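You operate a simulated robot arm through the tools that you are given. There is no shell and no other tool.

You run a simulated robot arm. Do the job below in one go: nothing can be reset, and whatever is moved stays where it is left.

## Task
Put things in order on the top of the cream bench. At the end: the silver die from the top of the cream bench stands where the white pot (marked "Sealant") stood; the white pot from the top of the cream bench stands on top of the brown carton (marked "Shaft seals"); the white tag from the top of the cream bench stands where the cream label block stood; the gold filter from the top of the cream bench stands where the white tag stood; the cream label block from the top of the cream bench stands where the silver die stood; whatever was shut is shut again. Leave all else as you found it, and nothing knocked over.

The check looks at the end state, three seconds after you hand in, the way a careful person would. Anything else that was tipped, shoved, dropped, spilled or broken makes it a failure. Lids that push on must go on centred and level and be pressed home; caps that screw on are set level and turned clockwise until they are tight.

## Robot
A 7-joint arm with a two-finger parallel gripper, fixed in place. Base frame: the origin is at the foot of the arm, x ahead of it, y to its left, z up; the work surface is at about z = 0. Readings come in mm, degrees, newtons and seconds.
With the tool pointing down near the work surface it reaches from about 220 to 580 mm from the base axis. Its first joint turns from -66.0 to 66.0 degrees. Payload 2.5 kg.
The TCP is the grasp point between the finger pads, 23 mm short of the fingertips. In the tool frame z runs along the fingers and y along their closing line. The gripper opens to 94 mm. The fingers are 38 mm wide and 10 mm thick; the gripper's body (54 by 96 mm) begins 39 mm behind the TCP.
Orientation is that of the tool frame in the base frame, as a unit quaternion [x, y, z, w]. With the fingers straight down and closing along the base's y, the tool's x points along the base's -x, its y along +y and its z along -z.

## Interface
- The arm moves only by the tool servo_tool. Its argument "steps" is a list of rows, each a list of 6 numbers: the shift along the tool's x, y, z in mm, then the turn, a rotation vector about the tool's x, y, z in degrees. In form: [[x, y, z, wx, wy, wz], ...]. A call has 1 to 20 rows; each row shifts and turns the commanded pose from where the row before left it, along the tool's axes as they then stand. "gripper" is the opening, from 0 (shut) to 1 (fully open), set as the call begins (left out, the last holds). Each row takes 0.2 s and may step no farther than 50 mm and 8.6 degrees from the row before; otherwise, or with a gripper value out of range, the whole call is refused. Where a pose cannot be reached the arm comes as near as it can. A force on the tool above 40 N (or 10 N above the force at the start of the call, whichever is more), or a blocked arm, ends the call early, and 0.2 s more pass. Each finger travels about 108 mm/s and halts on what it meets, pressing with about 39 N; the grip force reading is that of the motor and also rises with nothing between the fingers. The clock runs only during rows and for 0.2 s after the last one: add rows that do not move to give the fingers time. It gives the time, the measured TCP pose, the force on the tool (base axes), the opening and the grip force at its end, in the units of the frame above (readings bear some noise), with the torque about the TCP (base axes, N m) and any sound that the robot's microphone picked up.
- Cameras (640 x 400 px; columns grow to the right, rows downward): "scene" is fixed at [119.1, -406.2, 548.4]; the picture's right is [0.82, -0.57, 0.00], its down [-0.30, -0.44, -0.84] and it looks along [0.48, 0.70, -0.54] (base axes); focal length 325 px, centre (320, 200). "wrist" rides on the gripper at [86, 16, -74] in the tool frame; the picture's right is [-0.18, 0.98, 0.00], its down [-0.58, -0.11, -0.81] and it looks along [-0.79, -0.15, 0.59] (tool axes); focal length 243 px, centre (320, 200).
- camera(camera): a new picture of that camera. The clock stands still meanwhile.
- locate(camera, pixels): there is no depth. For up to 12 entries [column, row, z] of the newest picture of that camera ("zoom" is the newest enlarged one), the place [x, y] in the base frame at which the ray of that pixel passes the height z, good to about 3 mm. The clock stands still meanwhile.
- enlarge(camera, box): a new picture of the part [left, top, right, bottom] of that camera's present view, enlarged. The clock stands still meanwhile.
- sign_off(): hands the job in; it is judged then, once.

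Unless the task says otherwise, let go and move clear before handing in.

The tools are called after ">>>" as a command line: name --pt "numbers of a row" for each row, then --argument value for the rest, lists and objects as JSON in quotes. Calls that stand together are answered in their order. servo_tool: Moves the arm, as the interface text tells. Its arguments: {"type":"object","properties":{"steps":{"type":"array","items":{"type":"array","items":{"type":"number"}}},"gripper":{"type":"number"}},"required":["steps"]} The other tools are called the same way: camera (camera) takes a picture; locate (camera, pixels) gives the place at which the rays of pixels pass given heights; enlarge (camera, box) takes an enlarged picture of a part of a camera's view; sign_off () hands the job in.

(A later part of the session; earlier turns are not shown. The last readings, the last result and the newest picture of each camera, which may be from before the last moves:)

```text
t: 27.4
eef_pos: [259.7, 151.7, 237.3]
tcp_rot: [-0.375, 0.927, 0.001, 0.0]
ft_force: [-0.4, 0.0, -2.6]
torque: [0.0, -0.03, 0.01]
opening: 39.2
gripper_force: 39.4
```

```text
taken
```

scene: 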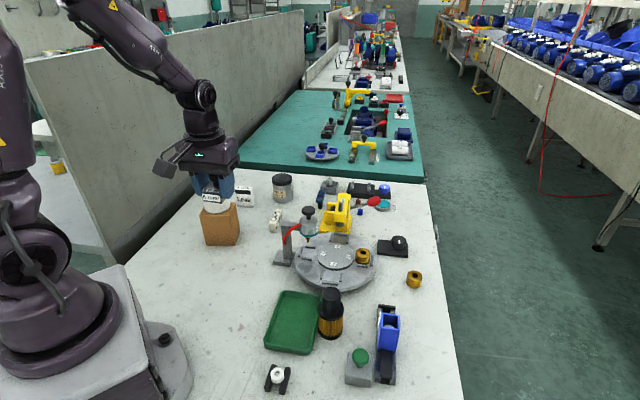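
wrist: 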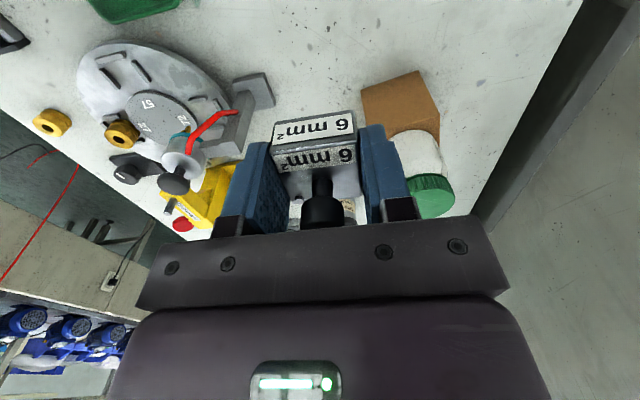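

Over the target at (259.7,151.7). Descending to just above the bench (TCP z≈32).

>>> servo_tool --pt "0 0 40 0 0 0" --pt "0 0 45 0 0 0" --pt "0 0 45 0 0 0" --pt "0 0 40 0 0 0" --pt "0 0 20 0 0 0" --pt "0 0 10 0 0 0" --pt "0 0 5 0 0 0" --pt "0 0 0 0 0 0" --pt "0 0 0 0 0 0" --gripper 0.3

>>> camera --camera "wrist"

>>> enlarge --camera "scene" --box '[170, 210, 290, 300]'

```text
t: 29.4
eef_pos: [258.2, 153.4, 32.9]
tcp_rot: [-0.375, 0.927, 0.0, 0.0]
ft_force: [0.4, 0.6, -2.7]
torque: [0.01, 0.02, -0.02]
opening: 39.6
gripper_force: 39.2
```

```text
taken
```

wrist: 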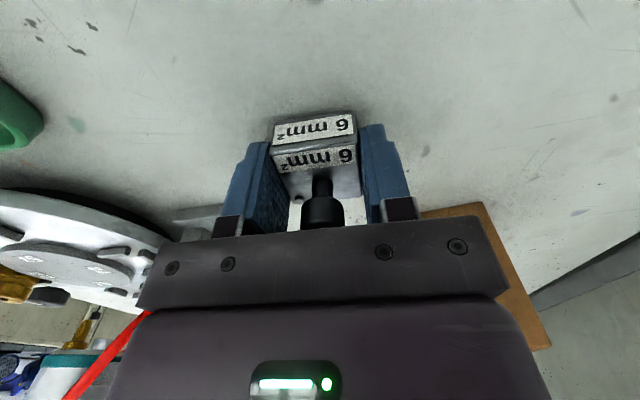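

```text
4.44 times, centred on (230, 255) of scene
```

zoom: 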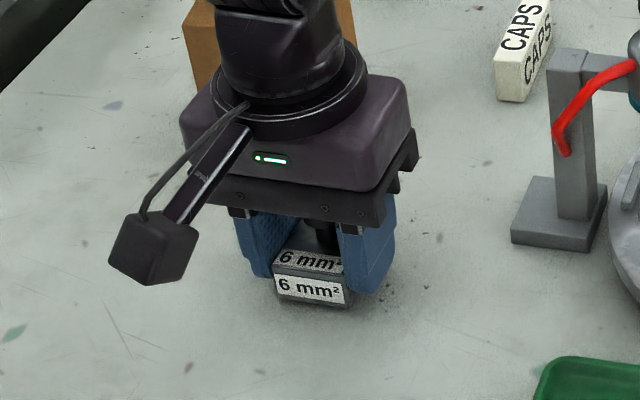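

Just above the bench. Lowering in small steps to contact.

>>> servo_tool --pt "0 0 2 0 0 0" --pt "0 0 1 0 0 0" --pt "0 0 1 0 0 0" --pt "0 0 0 0 0 0" --gripper 0.3

```text
t: 30.4
eef_pos: [258.7, 151.9, 27.6]
tcp_rot: [-0.375, 0.927, -0.001, -0.001]
ft_force: [-0.4, -0.4, -2.4]
torque: [-0.03, 0.0, 0.0]
opening: 39.8
gripper_force: 39.7
```

>>> servo_tool --pt "0 0 0.6 0 0 0" --pt "0 0 0 0 0 0" --gripper 0.3

```text
t: 31.0
eef_pos: [258.8, 153.0, 28.3]
tcp_rot: [-0.375, 0.927, -0.001, 0.0]
ft_force: [-0.3, -0.1, -2.6]
torque: [0.04, 0.02, 0.03]
opening: 39.6
gripper_force: 38.6
```

Still no contact (force −2.6 N = its weight). Going on in 0.5 mm steps.

>>> servo_tool --pt "0 0 0.5 0 0 0" --pt "0 0 0 0 0 0" --gripper 0.3

```text
t: 31.6
eef_pos: [259.1, 152.9, 28.0]
tcp_rot: [-0.375, 0.927, 0.0, 0.001]
ft_force: [0.1, 1.1, -1.3]
torque: [0.05, -0.03, 0.04]
opening: 39.8
gripper_force: 39.2
```

Contact is just starting (−1.3 N). One more 0.4 mm, then release.

>>> servo_tool --pt "0 0 0.4 0 0 0" --pt "0 0 0 0 0 0" --gripper 0.3

```text
t: 32.2
eef_pos: [259.3, 151.7, 27.5]
tcp_rot: [-0.375, 0.927, 0.0, -0.001]
ft_force: [-8.1, -1.9, 34.5]
torque: [0.04, 0.08, -0.05]
opening: 40.0
gripper_force: 39.0
```

Firm contact now (34.5 N); backing off 0.4 mm and opening to about 66 mm.

>>> servo_tool --pt "0 0 -0.4 0 0 0" --pt "0 0 0 0 0 0" --gripper 0.3

>>> servo_tool --pt "0 0 0 0 0 0" --pt "0 0 0 0 0 0" --pt "0 0 0 0 0 0" --gripper 0.72

>>> camera --camera "wrist"

```text
t: 32.8
eef_pos: [259.6, 152.3, 26.9]
tcp_rot: [-0.374, 0.928, 0.0, 0.0]
ft_force: [-2.9, -0.3, 13.8]
torque: [0.04, -0.03, 0.09]
opening: 39.6
gripper_force: 38.5
```

```text
t: 33.6
eef_pos: [258.0, 152.0, 27.3]
tcp_rot: [-0.374, 0.927, 0.0, -0.001]
ft_force: [0.4, -0.1, 0.0]
torque: [0.01, -0.02, 0.0]
opening: 67.7
gripper_force: 0.0
```

```text
taken
```

wrist: 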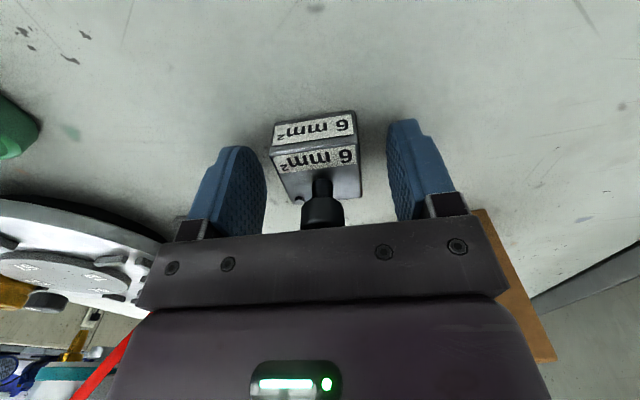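

Die released at the pot's place. Rising and then viewing the label block area.

>>> servo_tool --pt "0 0 -10 0 0 0" --pt "0 0 -30 0 0 0" --pt "0 0 -40 0 0 0" --pt "0 0 -45 0 0 0" --pt "0 0 -45 0 0 0" --pt "0 0 -40 0 0 0" --pt "0 0 0 0 0 0" --gripper 1

>>> camera --camera "wrist"

>>> camera --camera "scene"

>>> locate --camera "scene" --pixels '[[273, 264, 0], [294, 264, 0], [288, 253, 0], [279, 221, 70], [287, 222, 80]]'

```text
t: 35.2
eef_pos: [262.7, 149.5, 238.3]
tcp_rot: [-0.375, 0.927, 0.0, 0.001]
ft_force: [0.5, -0.7, 0.0]
torque: [0.02, 0.0, -0.03]
opening: 93.9
gripper_force: 0.0
```

```text
taken
```

wrist: 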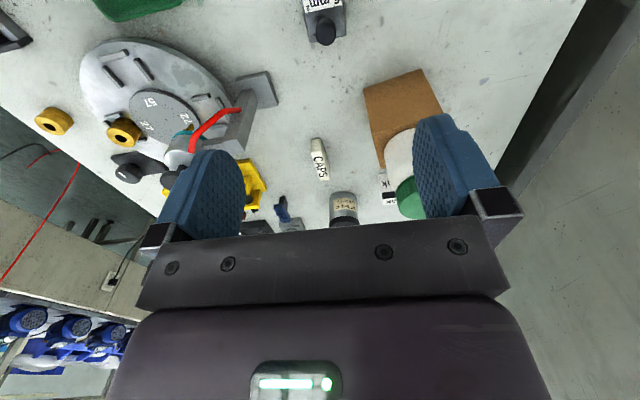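

```text
taken
```

scene: 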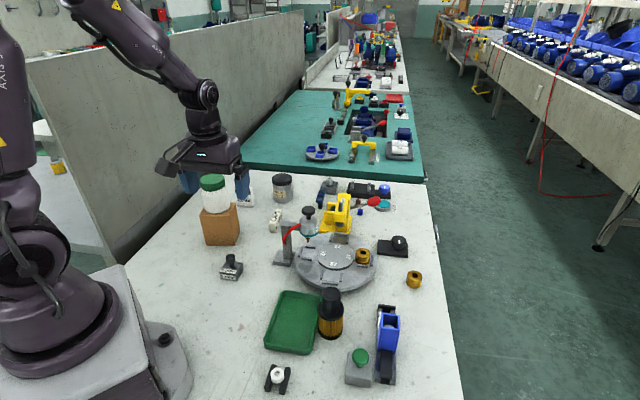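

```text
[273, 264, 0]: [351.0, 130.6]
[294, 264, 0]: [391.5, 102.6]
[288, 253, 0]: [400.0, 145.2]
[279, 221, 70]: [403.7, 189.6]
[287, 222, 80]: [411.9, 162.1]
```

The die stands upright at its new place. Next the label block: moving above (431,263) with yaw ≈46°.

>>> servo_tool --pt "-40.2 -7.76 0 0 0 0" --pt "-40.2 -7.76 0 0 0 0" --pt "-40.2 -7.76 0 0 0 0" --pt "-40.2 -7.76 0 0 0 0" --pt "-40.2 -7.76 0 0 0 0" --pt "0 0 30 0 0 -2" --pt "0 0 30 0 0 0" --pt "0 0 30 0 0 0" --pt "0 0 0 0 0 0" --pt "0 0 0 0 0 0" --gripper 1

>>> camera --camera "wrist"

>>> camera --camera "scene"

```text
t: 37.4
eef_pos: [432.6, 264.1, 145.8]
tcp_rot: [-0.391, 0.92, 0.0, 0.0]
ft_force: [-0.3, -0.5, 0.2]
torque: [-0.02, 0.01, 0.0]
opening: 93.7
gripper_force: 0.1
```

```text
taken
```

wrist: 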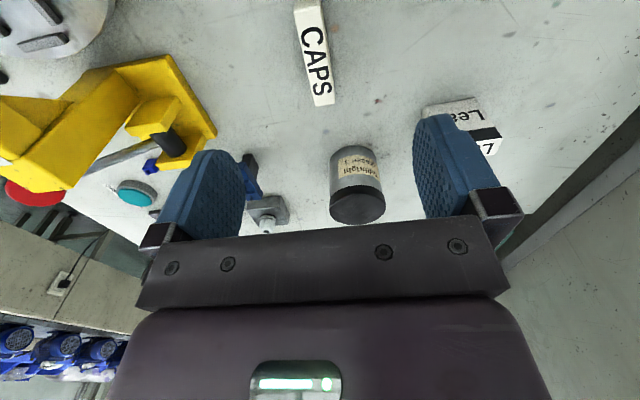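

```text
taken
```

scene: 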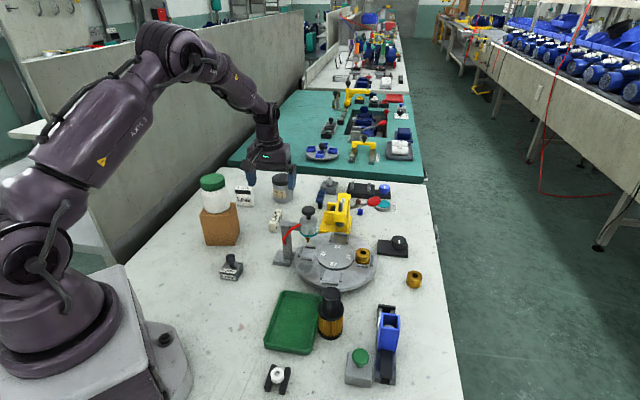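

CAPS lies at (315,55) in the wrist view. I'll enlarge it and check clearance to the yellow clamp's corner at (217,130).

>>> enlarge --camera "wrist" --box '[270, 0, 366, 110]'

>>> locate --camera "wrist" --pixels '[[217, 130, 0], [217, 130, 20], [172, 55, 0], [357, 215, 70], [335, 160, 0], [422, 110, 0], [165, 100, 60]]'

```text
3.64 times, centred on (318, 55) of wrist
```

zoom: 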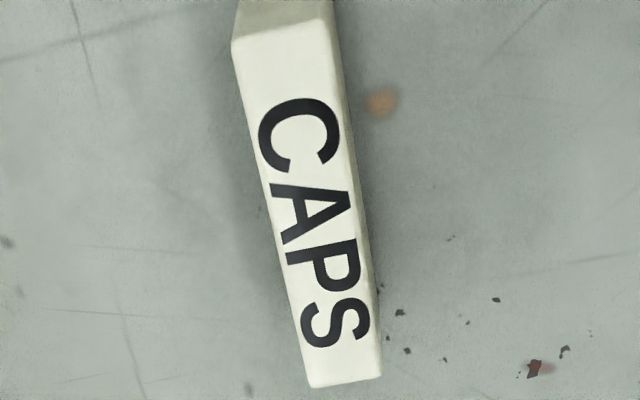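

```text
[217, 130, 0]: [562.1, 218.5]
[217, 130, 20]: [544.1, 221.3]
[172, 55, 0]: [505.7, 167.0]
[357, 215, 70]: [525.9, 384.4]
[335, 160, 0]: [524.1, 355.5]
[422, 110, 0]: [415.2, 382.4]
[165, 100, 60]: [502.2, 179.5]
```

>>> locate --camera "zoom" --pixels '[[232, 45, 30], [327, 22, 30], [312, 388, 30], [382, 376, 30], [272, 200, 30], [352, 185, 30]]'

```text
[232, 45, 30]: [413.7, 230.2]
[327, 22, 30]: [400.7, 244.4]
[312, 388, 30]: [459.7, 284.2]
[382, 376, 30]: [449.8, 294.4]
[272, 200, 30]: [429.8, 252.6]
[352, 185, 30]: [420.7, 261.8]
```

CAPS centre confirmed at (431.0,263.3), long axis ≈47°. Setting ~47 mm opening and descending to z≈60 first.

>>> servo_tool --pt "0 0 25 0 0 -1" --pt "0 -0.5 30 0 0 0" --pt "0 0 20 0 0 0" --pt "0 0 10 0 0 0" --pt "0 0 0 0 0 0" --pt "0 0 0 0 0 0" --gripper 0.5

>>> camera --camera "wrist"

```text
t: 38.8
eef_pos: [431.5, 263.1, 61.8]
tcp_rot: [-0.399, 0.917, 0.0, 0.001]
ft_force: [-0.1, -0.1, -0.2]
torque: [-0.02, 0.02, -0.02]
opening: 47.1
gripper_force: 0.1
```

```text
taken
```

wrist: 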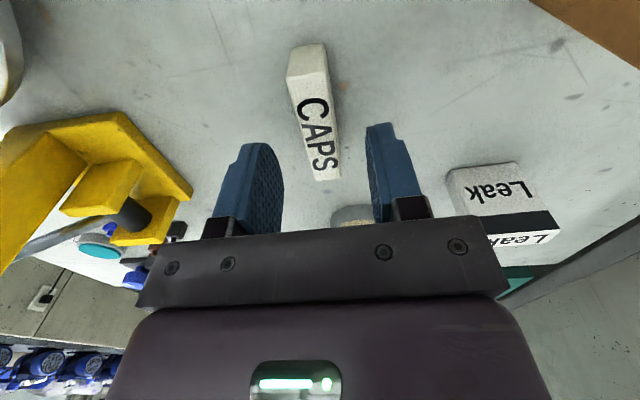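

The block is between the fingers. Descending to z≈26.

>>> servo_tool --pt "0 0 15 0 0 0" --pt "0 0 12 0 0 0" --pt "0 0 8 0 0 0" --pt "0 0 0 0 0 0" --pt "0 0 0 0 0 0" --gripper 0.5

>>> camera --camera "wrist"

```text
t: 40.0
eef_pos: [431.1, 263.6, 24.9]
tcp_rot: [-0.399, 0.917, 0.0, 0.0]
ft_force: [0.0, -0.2, 0.1]
torque: [-0.01, -0.03, 0.02]
opening: 47.0
gripper_force: 0.0
```

```text
taken
```

wrist: 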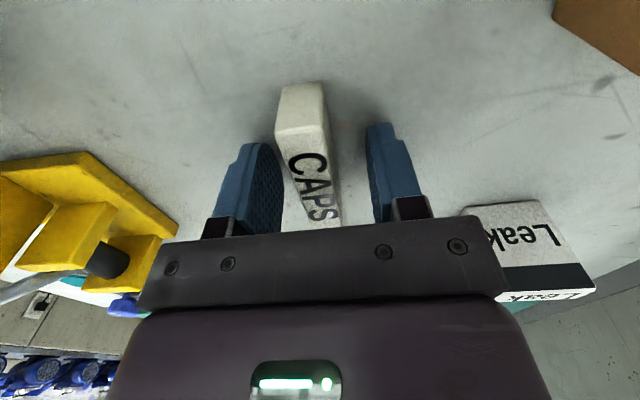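

>>> locate --camera "wrist" --pixels '[[284, 165, 30], [333, 165, 30], [320, 182, 25], [288, 190, 30], [336, 190, 30]]'

>>> enlarge --camera "wrist" --box '[240, 80, 400, 230]'

```text
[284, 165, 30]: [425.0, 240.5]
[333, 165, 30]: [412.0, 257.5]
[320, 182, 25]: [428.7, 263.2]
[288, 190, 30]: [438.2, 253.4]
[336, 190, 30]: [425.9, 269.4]
```

```text
2.67 times, centred on (320, 155) of wrist
```

zoom: 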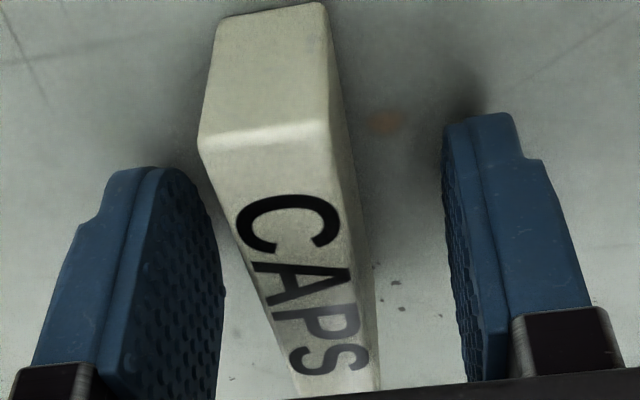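

The block lies about 2 mm toward the left finger; I'll shift −1.5 mm and close.

>>> servo_tool --pt "0 -1.5 0 0 0 0" --pt "0 0 0 0 0 0" --gripper 0.5

>>> servo_tool --pt "0 0 0 0 0 0" --pt "0 0 0 0 0 0" --pt "0 0 0 0 0 0" --pt "0 0 0 0 0 0" --gripper 0.1

>>> camera --camera "wrist"

```text
t: 40.6
eef_pos: [432.7, 262.0, 25.9]
tcp_rot: [-0.4, 0.917, 0.0, 0.0]
ft_force: [-0.2, 0.0, -0.3]
torque: [0.01, -0.02, 0.02]
opening: 46.9
gripper_force: 0.1
```

```text
t: 41.6
eef_pos: [432.2, 263.6, 27.4]
tcp_rot: [-0.399, 0.917, 0.0, -0.001]
ft_force: [0.8, 0.1, 0.8]
torque: [0.0, 0.0, -0.02]
opening: 17.0
gripper_force: 39.1
```

```text
taken
```

wrist: 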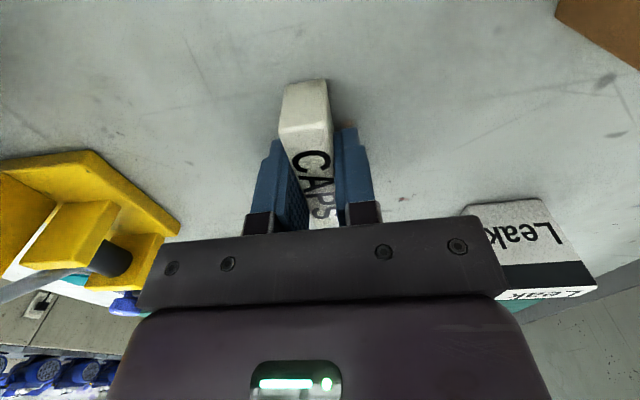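

Block gripped (17 mm). Lifting to z≈140, then carrying to above the die's old place (316.4,488.5).

>>> servo_tool --pt "0 0 -10 0 0 0" --pt "0 0 -30 0 0 0" --pt "0 0 -40 0 0 0" --pt "0 0 -35 0 0 0" --pt "0 0 0 0 0 0" --gripper 0.1

>>> servo_tool --pt "-8 22.1 0 0 0 0" --pt "-12.3 34.06 0 0 0 0" --pt "-12.3 34.06 0 0 0 0" --pt "-12.3 34.06 0 0 0 0" --pt "-12.3 34.06 0 0 0 0" --pt "-12.3 34.06 0 0 0 0" --pt "-10.3 28 0 0 0 0" --pt "-6.4 18 0 0 0 0" --pt "0 0 0 0 0 0" --pt "0 0 0 0 0 0" --gripper 0.1

>>> camera --camera "wrist"

>>> camera --camera "scene"

```text
t: 42.8
eef_pos: [429.3, 264.7, 142.4]
tcp_rot: [-0.399, 0.917, 0.0, 0.0]
ft_force: [1.4, 0.6, -1.1]
torque: [0.03, 0.0, 0.0]
opening: 16.7
gripper_force: 39.2
```

```text
t: 45.0
eef_pos: [317.8, 487.4, 143.4]
tcp_rot: [-0.398, 0.917, 0.001, 0.0]
ft_force: [1.4, -0.3, -0.5]
torque: [-0.01, 0.0, -0.04]
opening: 16.8
gripper_force: 39.3
```

```text
taken
```

wrist: 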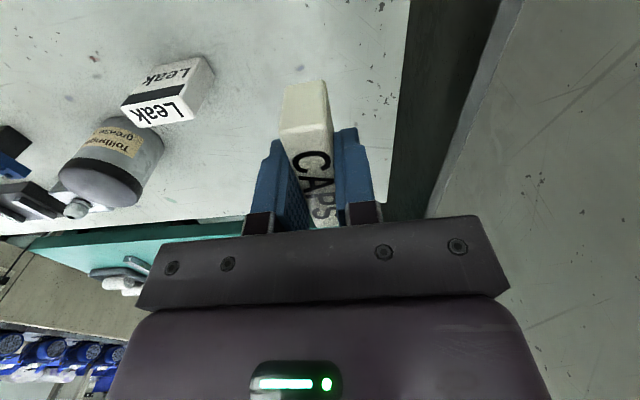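

```text
taken
```

scene: 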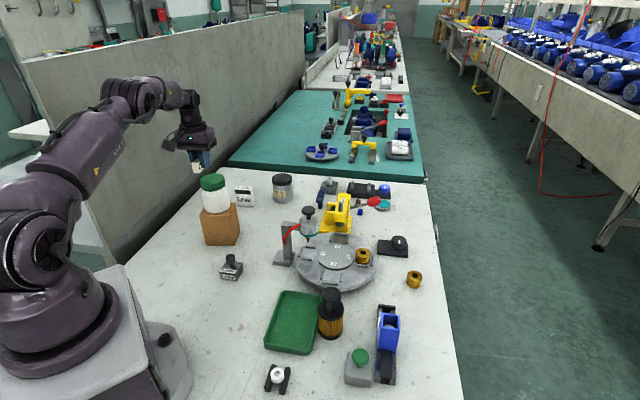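

Over the die's place. Lowering to a few mm above the bench.

>>> servo_tool --pt "0 0 30 0 0 0" --pt "0 0 35 0 0 0" --pt "0 0 25 0 0 0" --pt "0 0 15 0 0 0" --pt "0 0 6 0 0 0" --pt "0 0 0 0 0 0" --pt "0 0 0 0 0 0" --gripper 0.1

>>> camera --camera "wrist"

```text
t: 46.6
eef_pos: [318.0, 489.0, 31.3]
tcp_rot: [-0.398, 0.917, 0.0, 0.001]
ft_force: [0.0, 0.5, 0.3]
torque: [0.02, 0.0, 0.01]
opening: 17.0
gripper_force: 38.8
```

```text
taken
```

wrist: 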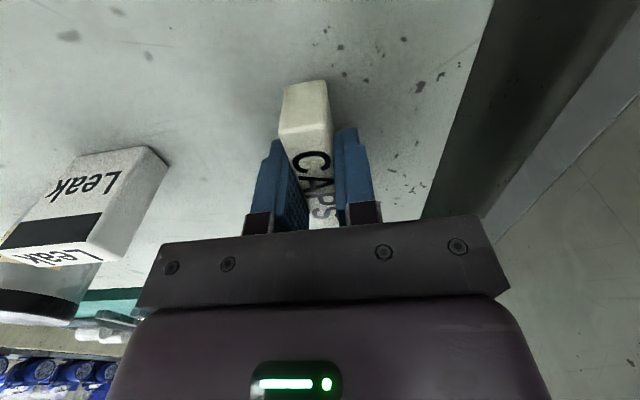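

Adjusting by about 1 mm toward (316.5,488.5) and lowering further.

>>> servo_tool --pt "0.5 0.9 2 0 0 0" --pt "0 0 1.5 0 0 0" --pt "0 0 0.5 0 0 0" --pt "0 0 0 0 0 0" --gripper 0.1

>>> servo_tool --pt "0 0 0.5 0 0 0" --pt "0 0 0 0 0 0" --gripper 0.1

```text
t: 47.6
eef_pos: [316.0, 488.2, 26.6]
tcp_rot: [-0.399, 0.917, 0.0, 0.0]
ft_force: [-0.1, -0.3, -0.8]
torque: [-0.01, -0.01, -0.03]
opening: 17.2
gripper_force: 38.7
```

```text
t: 48.2
eef_pos: [316.4, 488.5, 27.7]
tcp_rot: [-0.399, 0.917, 0.0, 0.0]
ft_force: [0.4, -0.3, 0.0]
torque: [0.01, -0.03, -0.04]
opening: 17.1
gripper_force: 39.1
```

>>> servo_tool --pt "0 0 0.5 0 0 0" --pt "0 0 0 0 0 0" --gripper 0.1

```text
t: 48.8
eef_pos: [316.2, 488.6, 26.6]
tcp_rot: [-0.399, 0.917, 0.0, 0.0]
ft_force: [0.2, 0.8, 0.2]
torque: [0.03, -0.02, -0.01]
opening: 17.0
gripper_force: 38.9
```

Not yet touching; continuing in half-millimetre steps.

>>> servo_tool --pt "0 0 0.5 0 0 0" --pt "0 0 0 0 0 0" --gripper 0.1

```text
t: 49.4
eef_pos: [315.0, 487.8, 27.6]
tcp_rot: [-0.399, 0.917, 0.001, 0.0]
ft_force: [-0.7, -1.7, 4.5]
torque: [-0.07, 0.04, -0.01]
opening: 16.8
gripper_force: 39.2
```

Contact at 4.5 N. Releasing.

>>> servo_tool --pt "0 0 0 0 0 0" --pt "0 0 0 0 0 0" --pt "0 0 0 0 0 0" --gripper 0.45

>>> servo_tool --pt "0 0 -10 0 0 0" --pt "0 0 -30 0 0 0" --pt "0 0 -40 0 0 0" --pt "0 0 -45 0 0 0" --pt "0 0 0 0 0 0" --gripper 0.45

>>> camera --camera "wrist"

>>> camera --camera "scene"

```text
t: 50.2
eef_pos: [316.1, 490.0, 26.7]
tcp_rot: [-0.399, 0.917, 0.0, 0.0]
ft_force: [-0.4, -0.5, 0.2]
torque: [0.0, -0.01, -0.01]
opening: 42.0
gripper_force: 0.1
```

```text
t: 51.4
eef_pos: [316.8, 486.9, 150.4]
tcp_rot: [-0.398, 0.917, 0.001, 0.0]
ft_force: [0.2, 0.9, 0.1]
torque: [-0.04, 0.03, 0.0]
opening: 42.5
gripper_force: 0.0
```

```text
taken
```

wrist: 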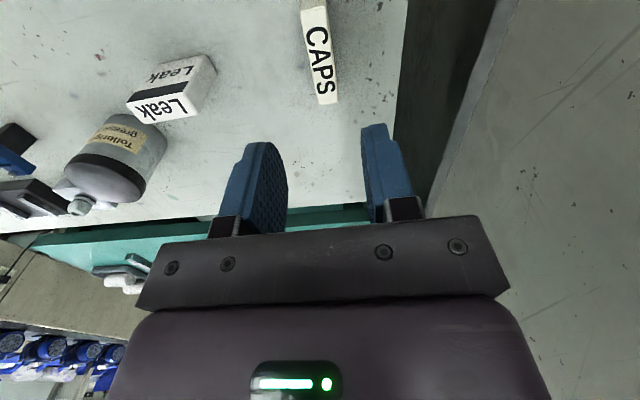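

```text
taken
```

scene: 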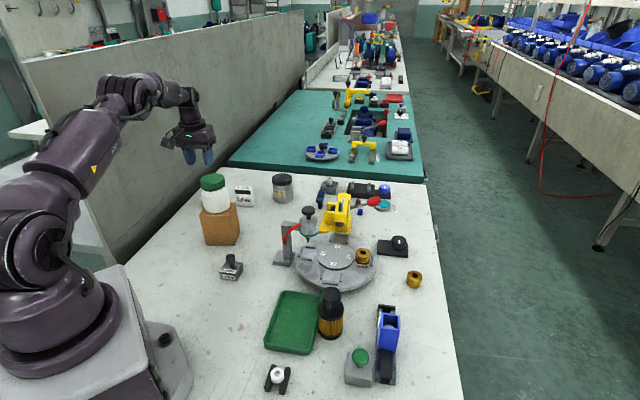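

CAPS stands at the die's place. Next the Leak tag: moving above (402.5,404.5) at the same yaw with the gripper fully open.

>>> servo_tool --pt "0.65 -30 0 0 0 0" --pt "0.65 -30 0 0 0 0" --pt "0.65 -30 0 0 0 0" --pt "0.65 -30 0 0 0 0" --pt "0 0 0 0 0 0" --pt "0 0 0 0 0 0" --gripper 1

>>> camera --camera "wrist"

>>> enlarge --camera "wrist" --box '[270, 0, 380, 110]'

```text
t: 52.8
eef_pos: [403.7, 404.8, 152.2]
tcp_rot: [-0.399, 0.917, -0.001, 0.0]
ft_force: [0.1, -0.4, -0.4]
torque: [0.03, 0.0, -0.03]
opening: 94.4
gripper_force: 0.0
```

```text
taken
```

wrist: 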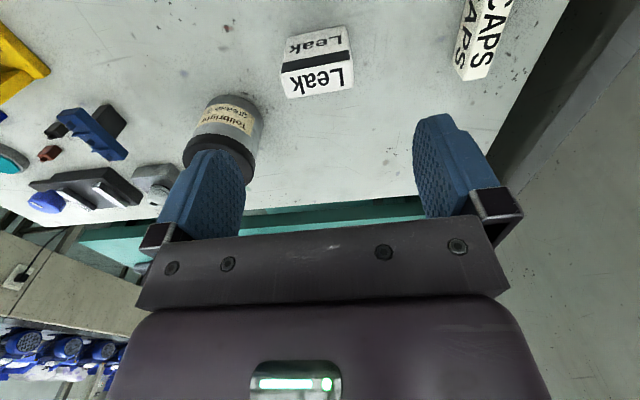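

```text
3.64 times, centred on (325, 55) of wrist
```

zoom: 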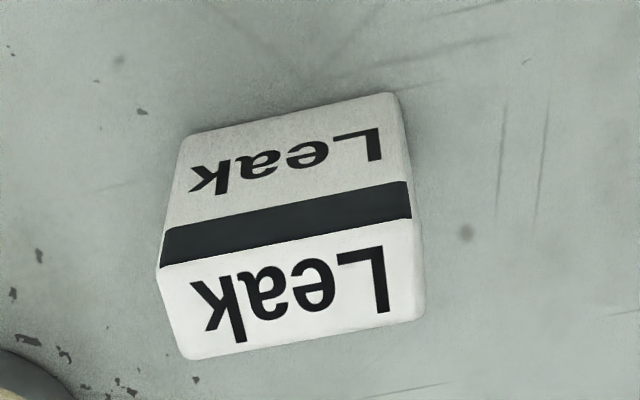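

>>> locate --camera "zoom" --pixels '[[158, 267, 59], [412, 220, 59], [185, 360, 59], [425, 315, 59], [183, 136, 0], [397, 94, 0]]'

```text
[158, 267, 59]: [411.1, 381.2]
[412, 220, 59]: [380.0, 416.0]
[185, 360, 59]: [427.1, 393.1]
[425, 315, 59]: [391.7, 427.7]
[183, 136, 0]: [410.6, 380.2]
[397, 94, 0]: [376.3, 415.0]
```

Tag centre confirmed at (402.5,404.5), height 59, yaw ≈44°, ~49 mm wide. Turning +3° and descending to z≈35 with a 75 mm opening.

>>> servo_tool --pt "0 0 25 0 0 3" --pt "0 0 30 0 0 0" --pt "0 0 15 0 0 0" --pt "0 0 0 0 0 0" --pt "0 0 0 0 0 0" --gripper 0.8

>>> camera --camera "wrist"

```text
t: 54.0
eef_pos: [401.8, 404.3, 82.4]
tcp_rot: [-0.375, 0.927, 0.0, 0.0]
ft_force: [-0.4, 0.1, 0.0]
torque: [0.02, -0.04, -0.02]
opening: 75.0
gripper_force: 0.1
```

```text
taken
```

wrist: 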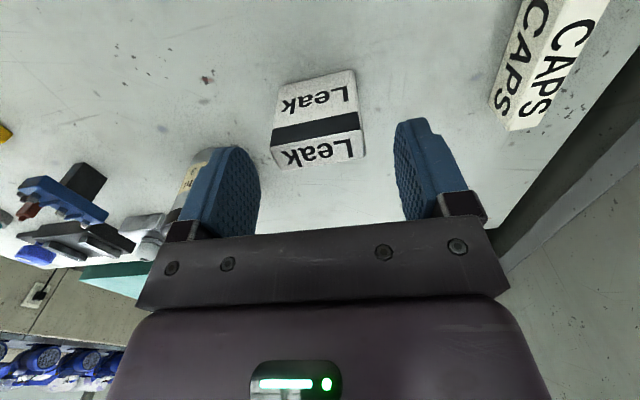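

The tag is centred between the fingers (columns 270–365). Descending to z≈35.

>>> servo_tool --pt "0 0 20 0 0 0" --pt "0 0 15 0 0 0" --pt "0 0 11 0 0 0" --pt "0 0 0 0 0 0" --pt "0 0 0 0 0 0" --gripper 0.8

>>> camera --camera "wrist"

```text
t: 55.2
eef_pos: [403.4, 405.6, 37.0]
tcp_rot: [-0.375, 0.927, 0.0, 0.0]
ft_force: [-0.4, -0.7, -0.3]
torque: [-0.01, 0.05, 0.0]
opening: 75.3
gripper_force: 0.2
```

```text
taken
```

wrist: 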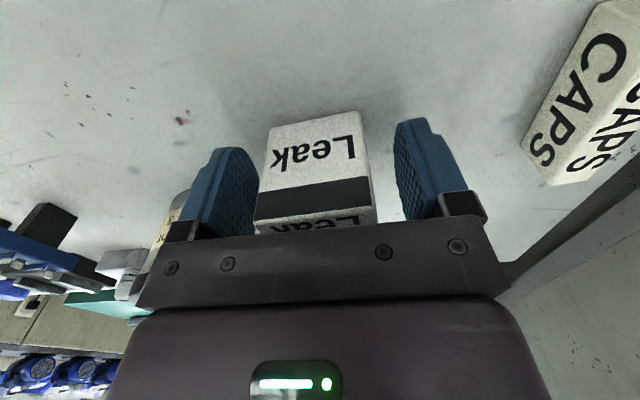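

Ready to grip the tag. Closing.

>>> servo_tool --pt "0 0 0 0 0 0" --pt "0 0 0 0 0 0" --pt "0 0 0 0 0 0" --pt "0 0 0 0 0 0" --gripper 0.4

>>> camera --camera "wrist"

```text
t: 56.2
eef_pos: [403.2, 404.9, 37.1]
tcp_rot: [-0.375, 0.927, 0.0, 0.0]
ft_force: [-0.3, -0.6, -0.1]
torque: [0.01, 0.01, 0.0]
opening: 49.9
gripper_force: 39.3
```

```text
taken
```

wrist: 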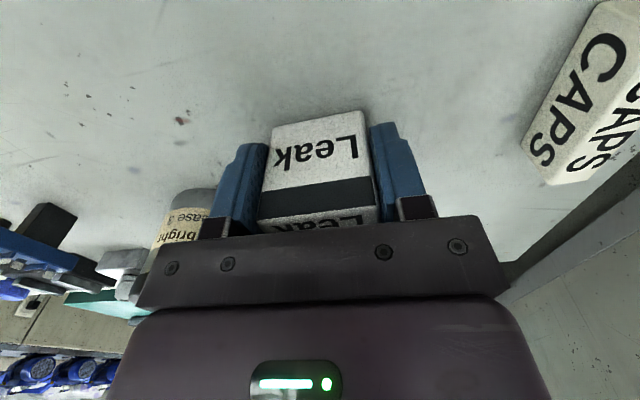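

Tag gripped (49.9 mm). Lifting and carrying it to above the label block's old place (431,263.3).

>>> servo_tool --pt "0 0 -10 0 0 0" --pt "0 0 -30 0 0 0" --pt "0 0 -40 0 0 0" --pt "0 0 0 0 0 0" --pt "10 -15.2 0 0 0 0" --pt "19.5 -30.35 0 0 0 0" --pt "19.5 -30.35 0 0 0 0" --pt "19.5 -30.35 0 0 0 0" --pt "9.4 -15.15 0 0 0 0" --pt "0 0 0 0 0 0" --pt "0 0 0 0 0 0" --gripper 0.4

>>> camera --camera "wrist"

>>> camera --camera "scene"

```text
t: 58.6
eef_pos: [429.7, 264.9, 115.0]
tcp_rot: [-0.374, 0.927, 0.0, 0.0]
ft_force: [0.1, -0.6, -0.1]
torque: [0.03, 0.02, -0.01]
opening: 49.5
gripper_force: 39.1
```

```text
taken
```

wrist: 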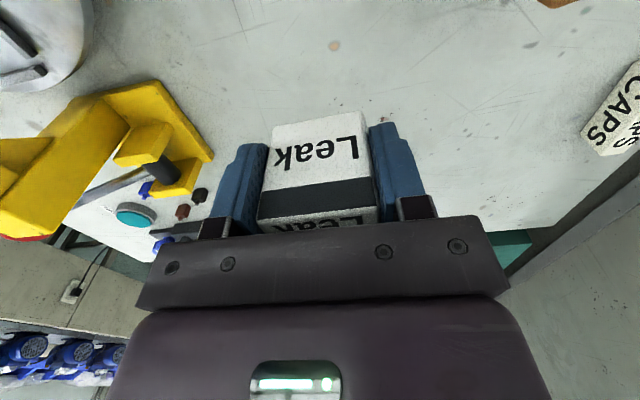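

```text
taken
```

scene: 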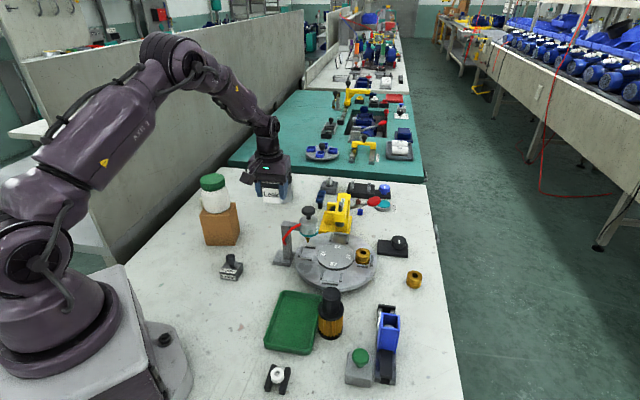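

Over the target. Lowering to a few mm above the bench.

>>> servo_tool --pt "0 0 25 0 0 0" --pt "0 0 30 0 0 0" --pt "0 0 14 0 0 0" --pt "0 0 6 0 0 0" --pt "0 0 0 0 0 0" --pt "0 0 0 0 0 0" --gripper 0.4

>>> servo_tool --pt "0 0 2 0 0 0" --pt "0 0 1 0 0 0" --pt "0 0 0.5 0 0 0" --pt "0 0 0 0 0 0" --gripper 0.4

```text
t: 60.0
eef_pos: [430.7, 264.7, 39.9]
tcp_rot: [-0.374, 0.927, 0.0, 0.001]
ft_force: [-1.0, 0.3, 0.4]
torque: [0.01, 0.02, -0.03]
opening: 49.0
gripper_force: 39.2
```

```text
t: 61.0
eef_pos: [432.1, 263.6, 36.3]
tcp_rot: [-0.375, 0.927, 0.0, 0.0]
ft_force: [-3.7, -1.8, 11.8]
torque: [-0.07, 0.13, 0.06]
opening: 49.3
gripper_force: 39.0
```

Contact at 11.8 N. Backing off slightly and releasing to ~75 mm.

>>> servo_tool --pt "0 0 -0.3 0 0 0" --pt "0 0 0 0 0 0" --gripper 0.4

>>> servo_tool --pt "0 0 0 0 0 0" --pt "0 0 0 0 0 0" --pt "0 0 0 0 0 0" --gripper 0.8

>>> servo_tool --pt "0 0 -10 0 0 0" --pt "0 0 -30 0 0 0" --pt "0 0 -40 0 0 0" --pt "0 0 -40 0 0 0" --pt "0 0 -40 0 0 0" --pt "0 0 0 0 0 0" --gripper 0.8

>>> camera --camera "wrist"

>>> camera --camera "scene"

```text
t: 61.6
eef_pos: [431.0, 262.6, 36.9]
tcp_rot: [-0.375, 0.927, 0.0, 0.002]
ft_force: [0.9, 1.0, 13.7]
torque: [-0.01, 0.03, 0.06]
opening: 49.1
gripper_force: 38.6
```

```text
t: 62.4
eef_pos: [429.9, 261.9, 35.1]
tcp_rot: [-0.374, 0.927, 0.0, 0.0]
ft_force: [0.6, 0.0, -0.8]
torque: [0.01, 0.03, -0.01]
opening: 75.1
gripper_force: 0.2
```

```text
t: 63.8
eef_pos: [428.4, 264.6, 195.9]
tcp_rot: [-0.375, 0.927, -0.001, 0.0]
ft_force: [-0.2, 0.0, 0.4]
torque: [0.0, 0.02, -0.01]
opening: 75.1
gripper_force: 0.0
```

```text
taken
```

wrist: 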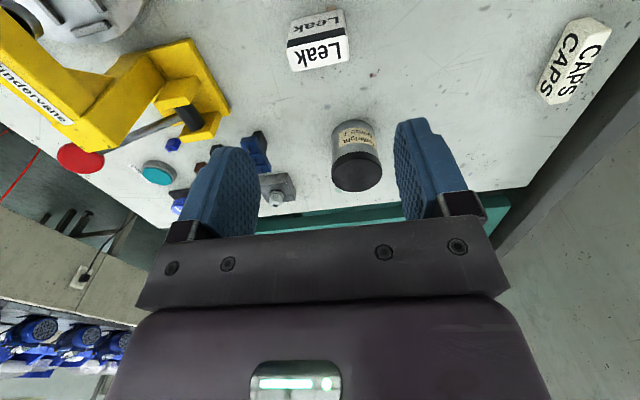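

```text
taken
```

scene: 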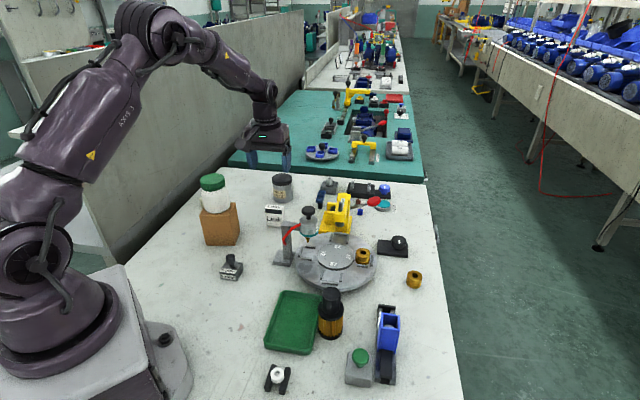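

The tag stands upright at the label's place. I'll verify its position by zooming.

>>> enlarge --camera "wrist" --box '[270, 0, 370, 90]'

>>> enlarge --camera "scene" --box '[240, 190, 320, 240]'

```text
4.44 times, centred on (320, 45) of wrist
```

zoom: 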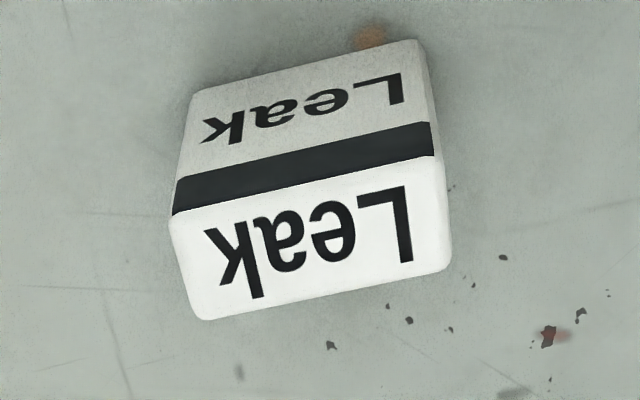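

```text
8.00 times, centred on (280, 215) of scene
```

zoom: 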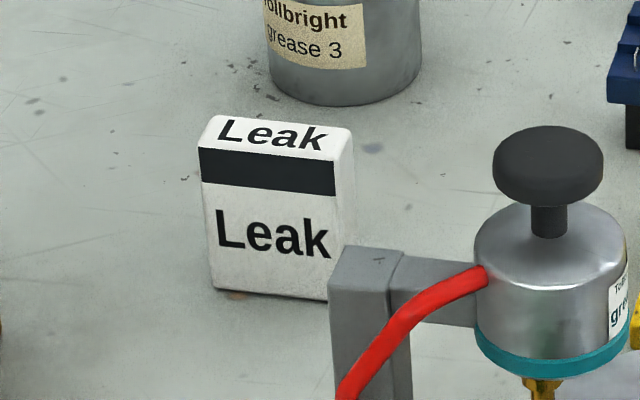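

>>> locate --camera "wrist" --pixels '[[286.25, 49.05, 59], [346.3, 34.9, 59], [294.1, 72, 59], [349.25, 59.6, 59], [290.6, 22.5, 0], [342.6, 9.5, 0]]'

```text
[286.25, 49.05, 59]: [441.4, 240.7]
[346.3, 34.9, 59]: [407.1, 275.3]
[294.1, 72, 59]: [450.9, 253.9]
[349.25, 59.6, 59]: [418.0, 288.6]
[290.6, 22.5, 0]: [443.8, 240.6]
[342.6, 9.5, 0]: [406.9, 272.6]
```

The tag is within ~2 mm of the label's old spot. Now the filter: checking heights with the scene rays through its top centre (331.4,293.9) and flange.

>>> locate --camera "scene" --pixels '[[331.4, 293.9, 80], [331.4, 293.9, 90], [331.4, 293.9, 100], [331.4, 293.9, 110], [331.05, 310.9, 50], [331.05, 310.9, 60], [331.05, 310.9, 70]]'

```text
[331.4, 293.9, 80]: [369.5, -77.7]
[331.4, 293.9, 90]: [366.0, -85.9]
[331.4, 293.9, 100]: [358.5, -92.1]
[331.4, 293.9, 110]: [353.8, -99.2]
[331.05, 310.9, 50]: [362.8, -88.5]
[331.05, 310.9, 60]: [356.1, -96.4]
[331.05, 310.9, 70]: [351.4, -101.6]
```

The filter is ≈95 mm tall with its flange at ≈53 mm, centred near (361,−89). I'll rise, turn to yaw 0 and move to a viewing pose behind it.

>>> servo_tool --pt "0 0 -35 0 0 7.33" --pt "0 0 -35 0 0 7.33" --pt "0 0 0 0 0 7.33" --pt "0 0 0 0 0 7.33" --pt "0 0 0 0 0 7.33" --pt "0 0 0 0 0 7.33" --pt "17.8 -38.2 0 0 0 0" --pt "17.8 -38.2 0 0 0 0" --pt "17.8 -38.2 0 0 0 0" --pt "17.8 -38.2 0 0 0 0" --pt "17.8 -38.2 0 0 0 0" --pt "17.8 -38.2 0 0 0 0" --pt "17.8 -38.2 0 0 0 0" --pt "17.8 -38.2 0 0 0 0" --pt "17.8 -38.2 0 0 0 0" --pt "0 0 0 0 0 0" --pt "0 0 0 0 0 0" --gripper 1

>>> camera --camera "wrist"

>>> camera --camera "scene"

```text
t: 67.4
eef_pos: [270.5, -84.6, 265.4]
tcp_rot: [0.0, 1.0, 0.0, 0.0]
ft_force: [1.0, -0.1, 0.0]
torque: [-0.01, 0.0, -0.02]
opening: 94.1
gripper_force: 0.0
```

```text
taken
```

wrist: 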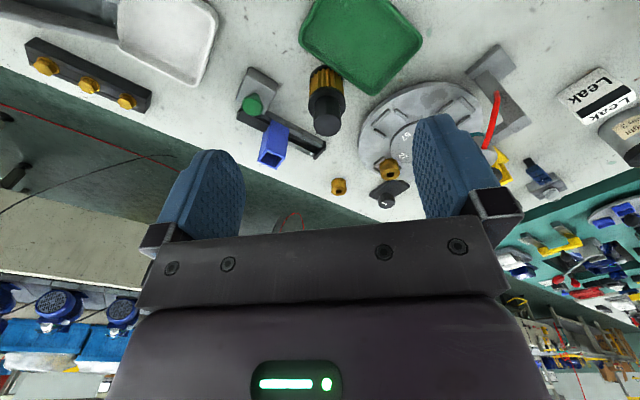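

```text
taken
```

scene: 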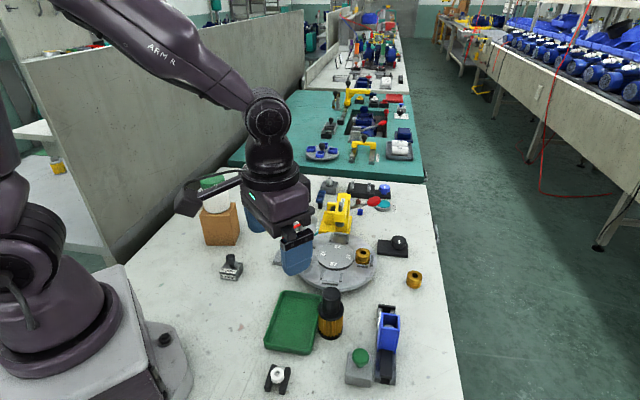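

The filter is at (326,98) in the wrist view beside the tray. Enlarging it.

>>> enlarge --camera "wrist" --box '[276, 50, 376, 150]'

```text
4.00 times, centred on (326, 100) of wrist
```

zoom: 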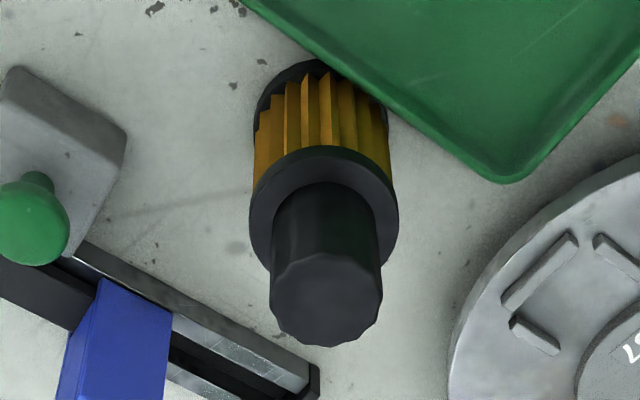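

>>> locate --camera "zoom" --pixels '[[326, 300, 90], [326, 300, 95], [326, 300, 100], [323, 208, 52], [323, 208, 56], [312, 60, 0], [253, 110, 0], [269, 300, 95], [382, 300, 95], [249, 208, 53], [398, 208, 53]]'

>>> locate --camera "scene" --pixels '[[331.4, 293.9, 95], [390, 318, 60], [390, 318, 80], [361, 352, 0], [268, 345, 0], [307, 353, 0], [318, 293, 10]]'

```text
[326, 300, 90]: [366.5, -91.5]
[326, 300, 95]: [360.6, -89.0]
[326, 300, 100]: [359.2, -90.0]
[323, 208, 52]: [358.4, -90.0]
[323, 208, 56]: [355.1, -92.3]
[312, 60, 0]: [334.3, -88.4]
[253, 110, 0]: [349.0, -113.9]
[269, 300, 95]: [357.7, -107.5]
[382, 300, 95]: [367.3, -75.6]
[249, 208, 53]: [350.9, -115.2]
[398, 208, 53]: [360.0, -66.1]
```

```text
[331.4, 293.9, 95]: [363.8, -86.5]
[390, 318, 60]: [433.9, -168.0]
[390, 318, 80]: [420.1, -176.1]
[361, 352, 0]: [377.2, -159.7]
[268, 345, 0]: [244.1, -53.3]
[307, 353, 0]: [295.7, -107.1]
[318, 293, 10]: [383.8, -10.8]
```

>>> locate --camera "wrist" --pixels '[[290, 130, 40], [290, 130, 70], [283, 150, 80], [262, 160, 80], [325, 145, 30], [280, 120, 30], [252, 105, 50]]'

>>> enlarge --camera "wrist" --box '[226, 60, 336, 180]'

```text
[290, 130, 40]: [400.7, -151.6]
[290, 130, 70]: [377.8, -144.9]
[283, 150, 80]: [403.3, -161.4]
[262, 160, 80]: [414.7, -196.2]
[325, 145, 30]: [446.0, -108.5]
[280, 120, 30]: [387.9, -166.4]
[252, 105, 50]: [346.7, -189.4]
```

```text
3.33 times, centred on (281, 120) of wrist
```

zoom: 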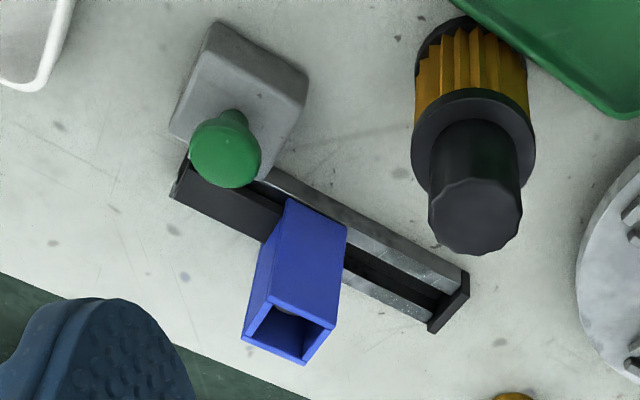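

The filter's axis is ≈(360.5,−89) and neighbours are ≥60 mm away. Moving above it at z≈160 with ~66 mm opening.

>>> servo_tool --pt "-30 -2 30 0 0 0" --pt "-30 -2 35 0 0 0" --pt "-30 -2 40 0 0 0" --pt "0 0 0 0 0 0" --pt "0 0 0 0 0 0" --gripper 0.7

>>> camera --camera "wrist"

>>> enlarge --camera "wrist" --box '[265, 20, 375, 140]'

```text
t: 68.6
eef_pos: [361.5, -88.1, 158.6]
tcp_rot: [0.0, 1.0, 0.0, 0.0]
ft_force: [-0.3, -0.2, -0.3]
torque: [0.02, -0.03, -0.03]
opening: 65.5
gripper_force: 0.0
```

```text
taken
```

wrist: 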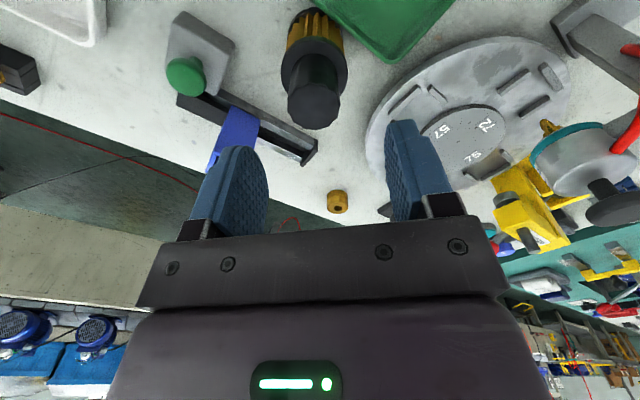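

```text
3.33 times, centred on (320, 80) of wrist
```

zoom: 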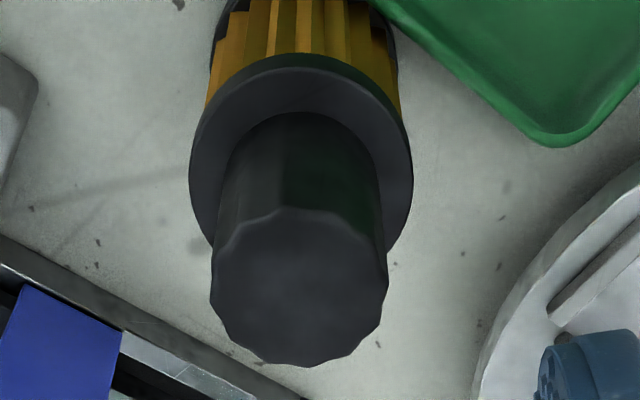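

>>> locate --camera "zoom" --pixels '[[298, 287, 95], [209, 287, 95], [388, 287, 95], [302, 165, 53], [190, 165, 53], [413, 165, 53]]'

```text
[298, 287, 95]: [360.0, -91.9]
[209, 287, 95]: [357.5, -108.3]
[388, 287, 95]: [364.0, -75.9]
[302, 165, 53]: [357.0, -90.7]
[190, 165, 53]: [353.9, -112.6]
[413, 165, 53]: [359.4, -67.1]
```

Handle axis ≈(360,−91), so I'll shift −2 mm in y and descend to z≈80, so the tips stay above the flange (53 mm).

>>> servo_tool --pt "0 -2 25 0 0 0" --pt "0 0 25 0 0 0" --pt "0 0 18 0 0 0" --pt "0 0 10 0 0 0" --pt "0 0 0 0 0 0" --pt "0 0 0 0 0 0" --gripper 0.7

>>> camera --camera "wrist"

>>> enlarge --camera "scene" --box '[270, 240, 410, 360]'

```text
t: 70.0
eef_pos: [360.2, -88.2, 80.2]
tcp_rot: [0.0, 1.0, 0.0, 0.0]
ft_force: [0.1, -0.3, 1.2]
torque: [0.02, 0.0, -0.03]
opening: 65.7
gripper_force: 0.0
```

```text
taken
```

wrist: 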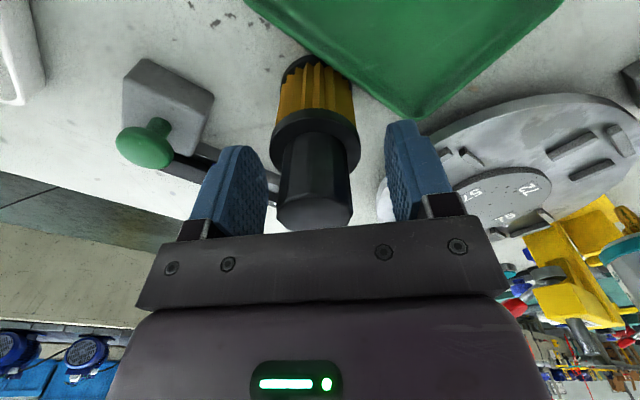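

```text
3.33 times, centred on (340, 300) of scene
```

zoom: 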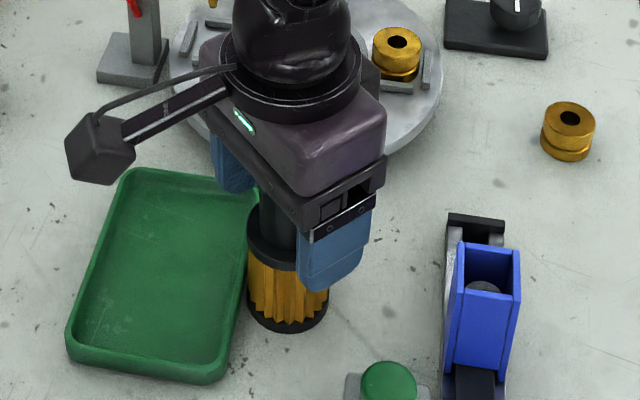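

>>> locate --camera "wrist" --pixels '[[278, 182, 80], [354, 182, 80], [320, 182, 80], [268, 182, 80], [388, 182, 80]]'

>>> enlarge --camera "wrist" --box '[220, 40, 440, 240]'

```text
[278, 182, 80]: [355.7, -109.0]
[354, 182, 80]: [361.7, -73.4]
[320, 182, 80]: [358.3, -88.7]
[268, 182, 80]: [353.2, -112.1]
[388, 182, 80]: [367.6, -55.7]
```

```text
2.00 times, centred on (330, 140) of wrist
```

zoom: 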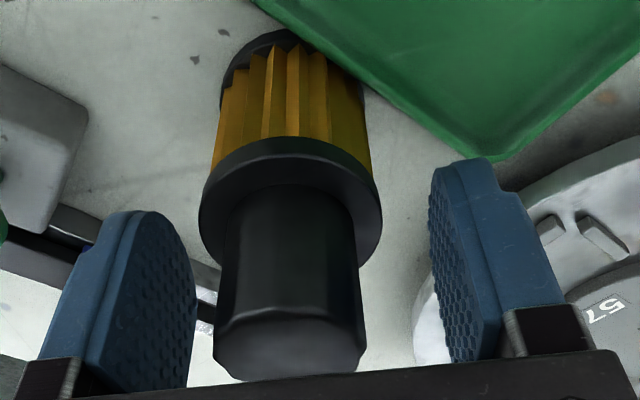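

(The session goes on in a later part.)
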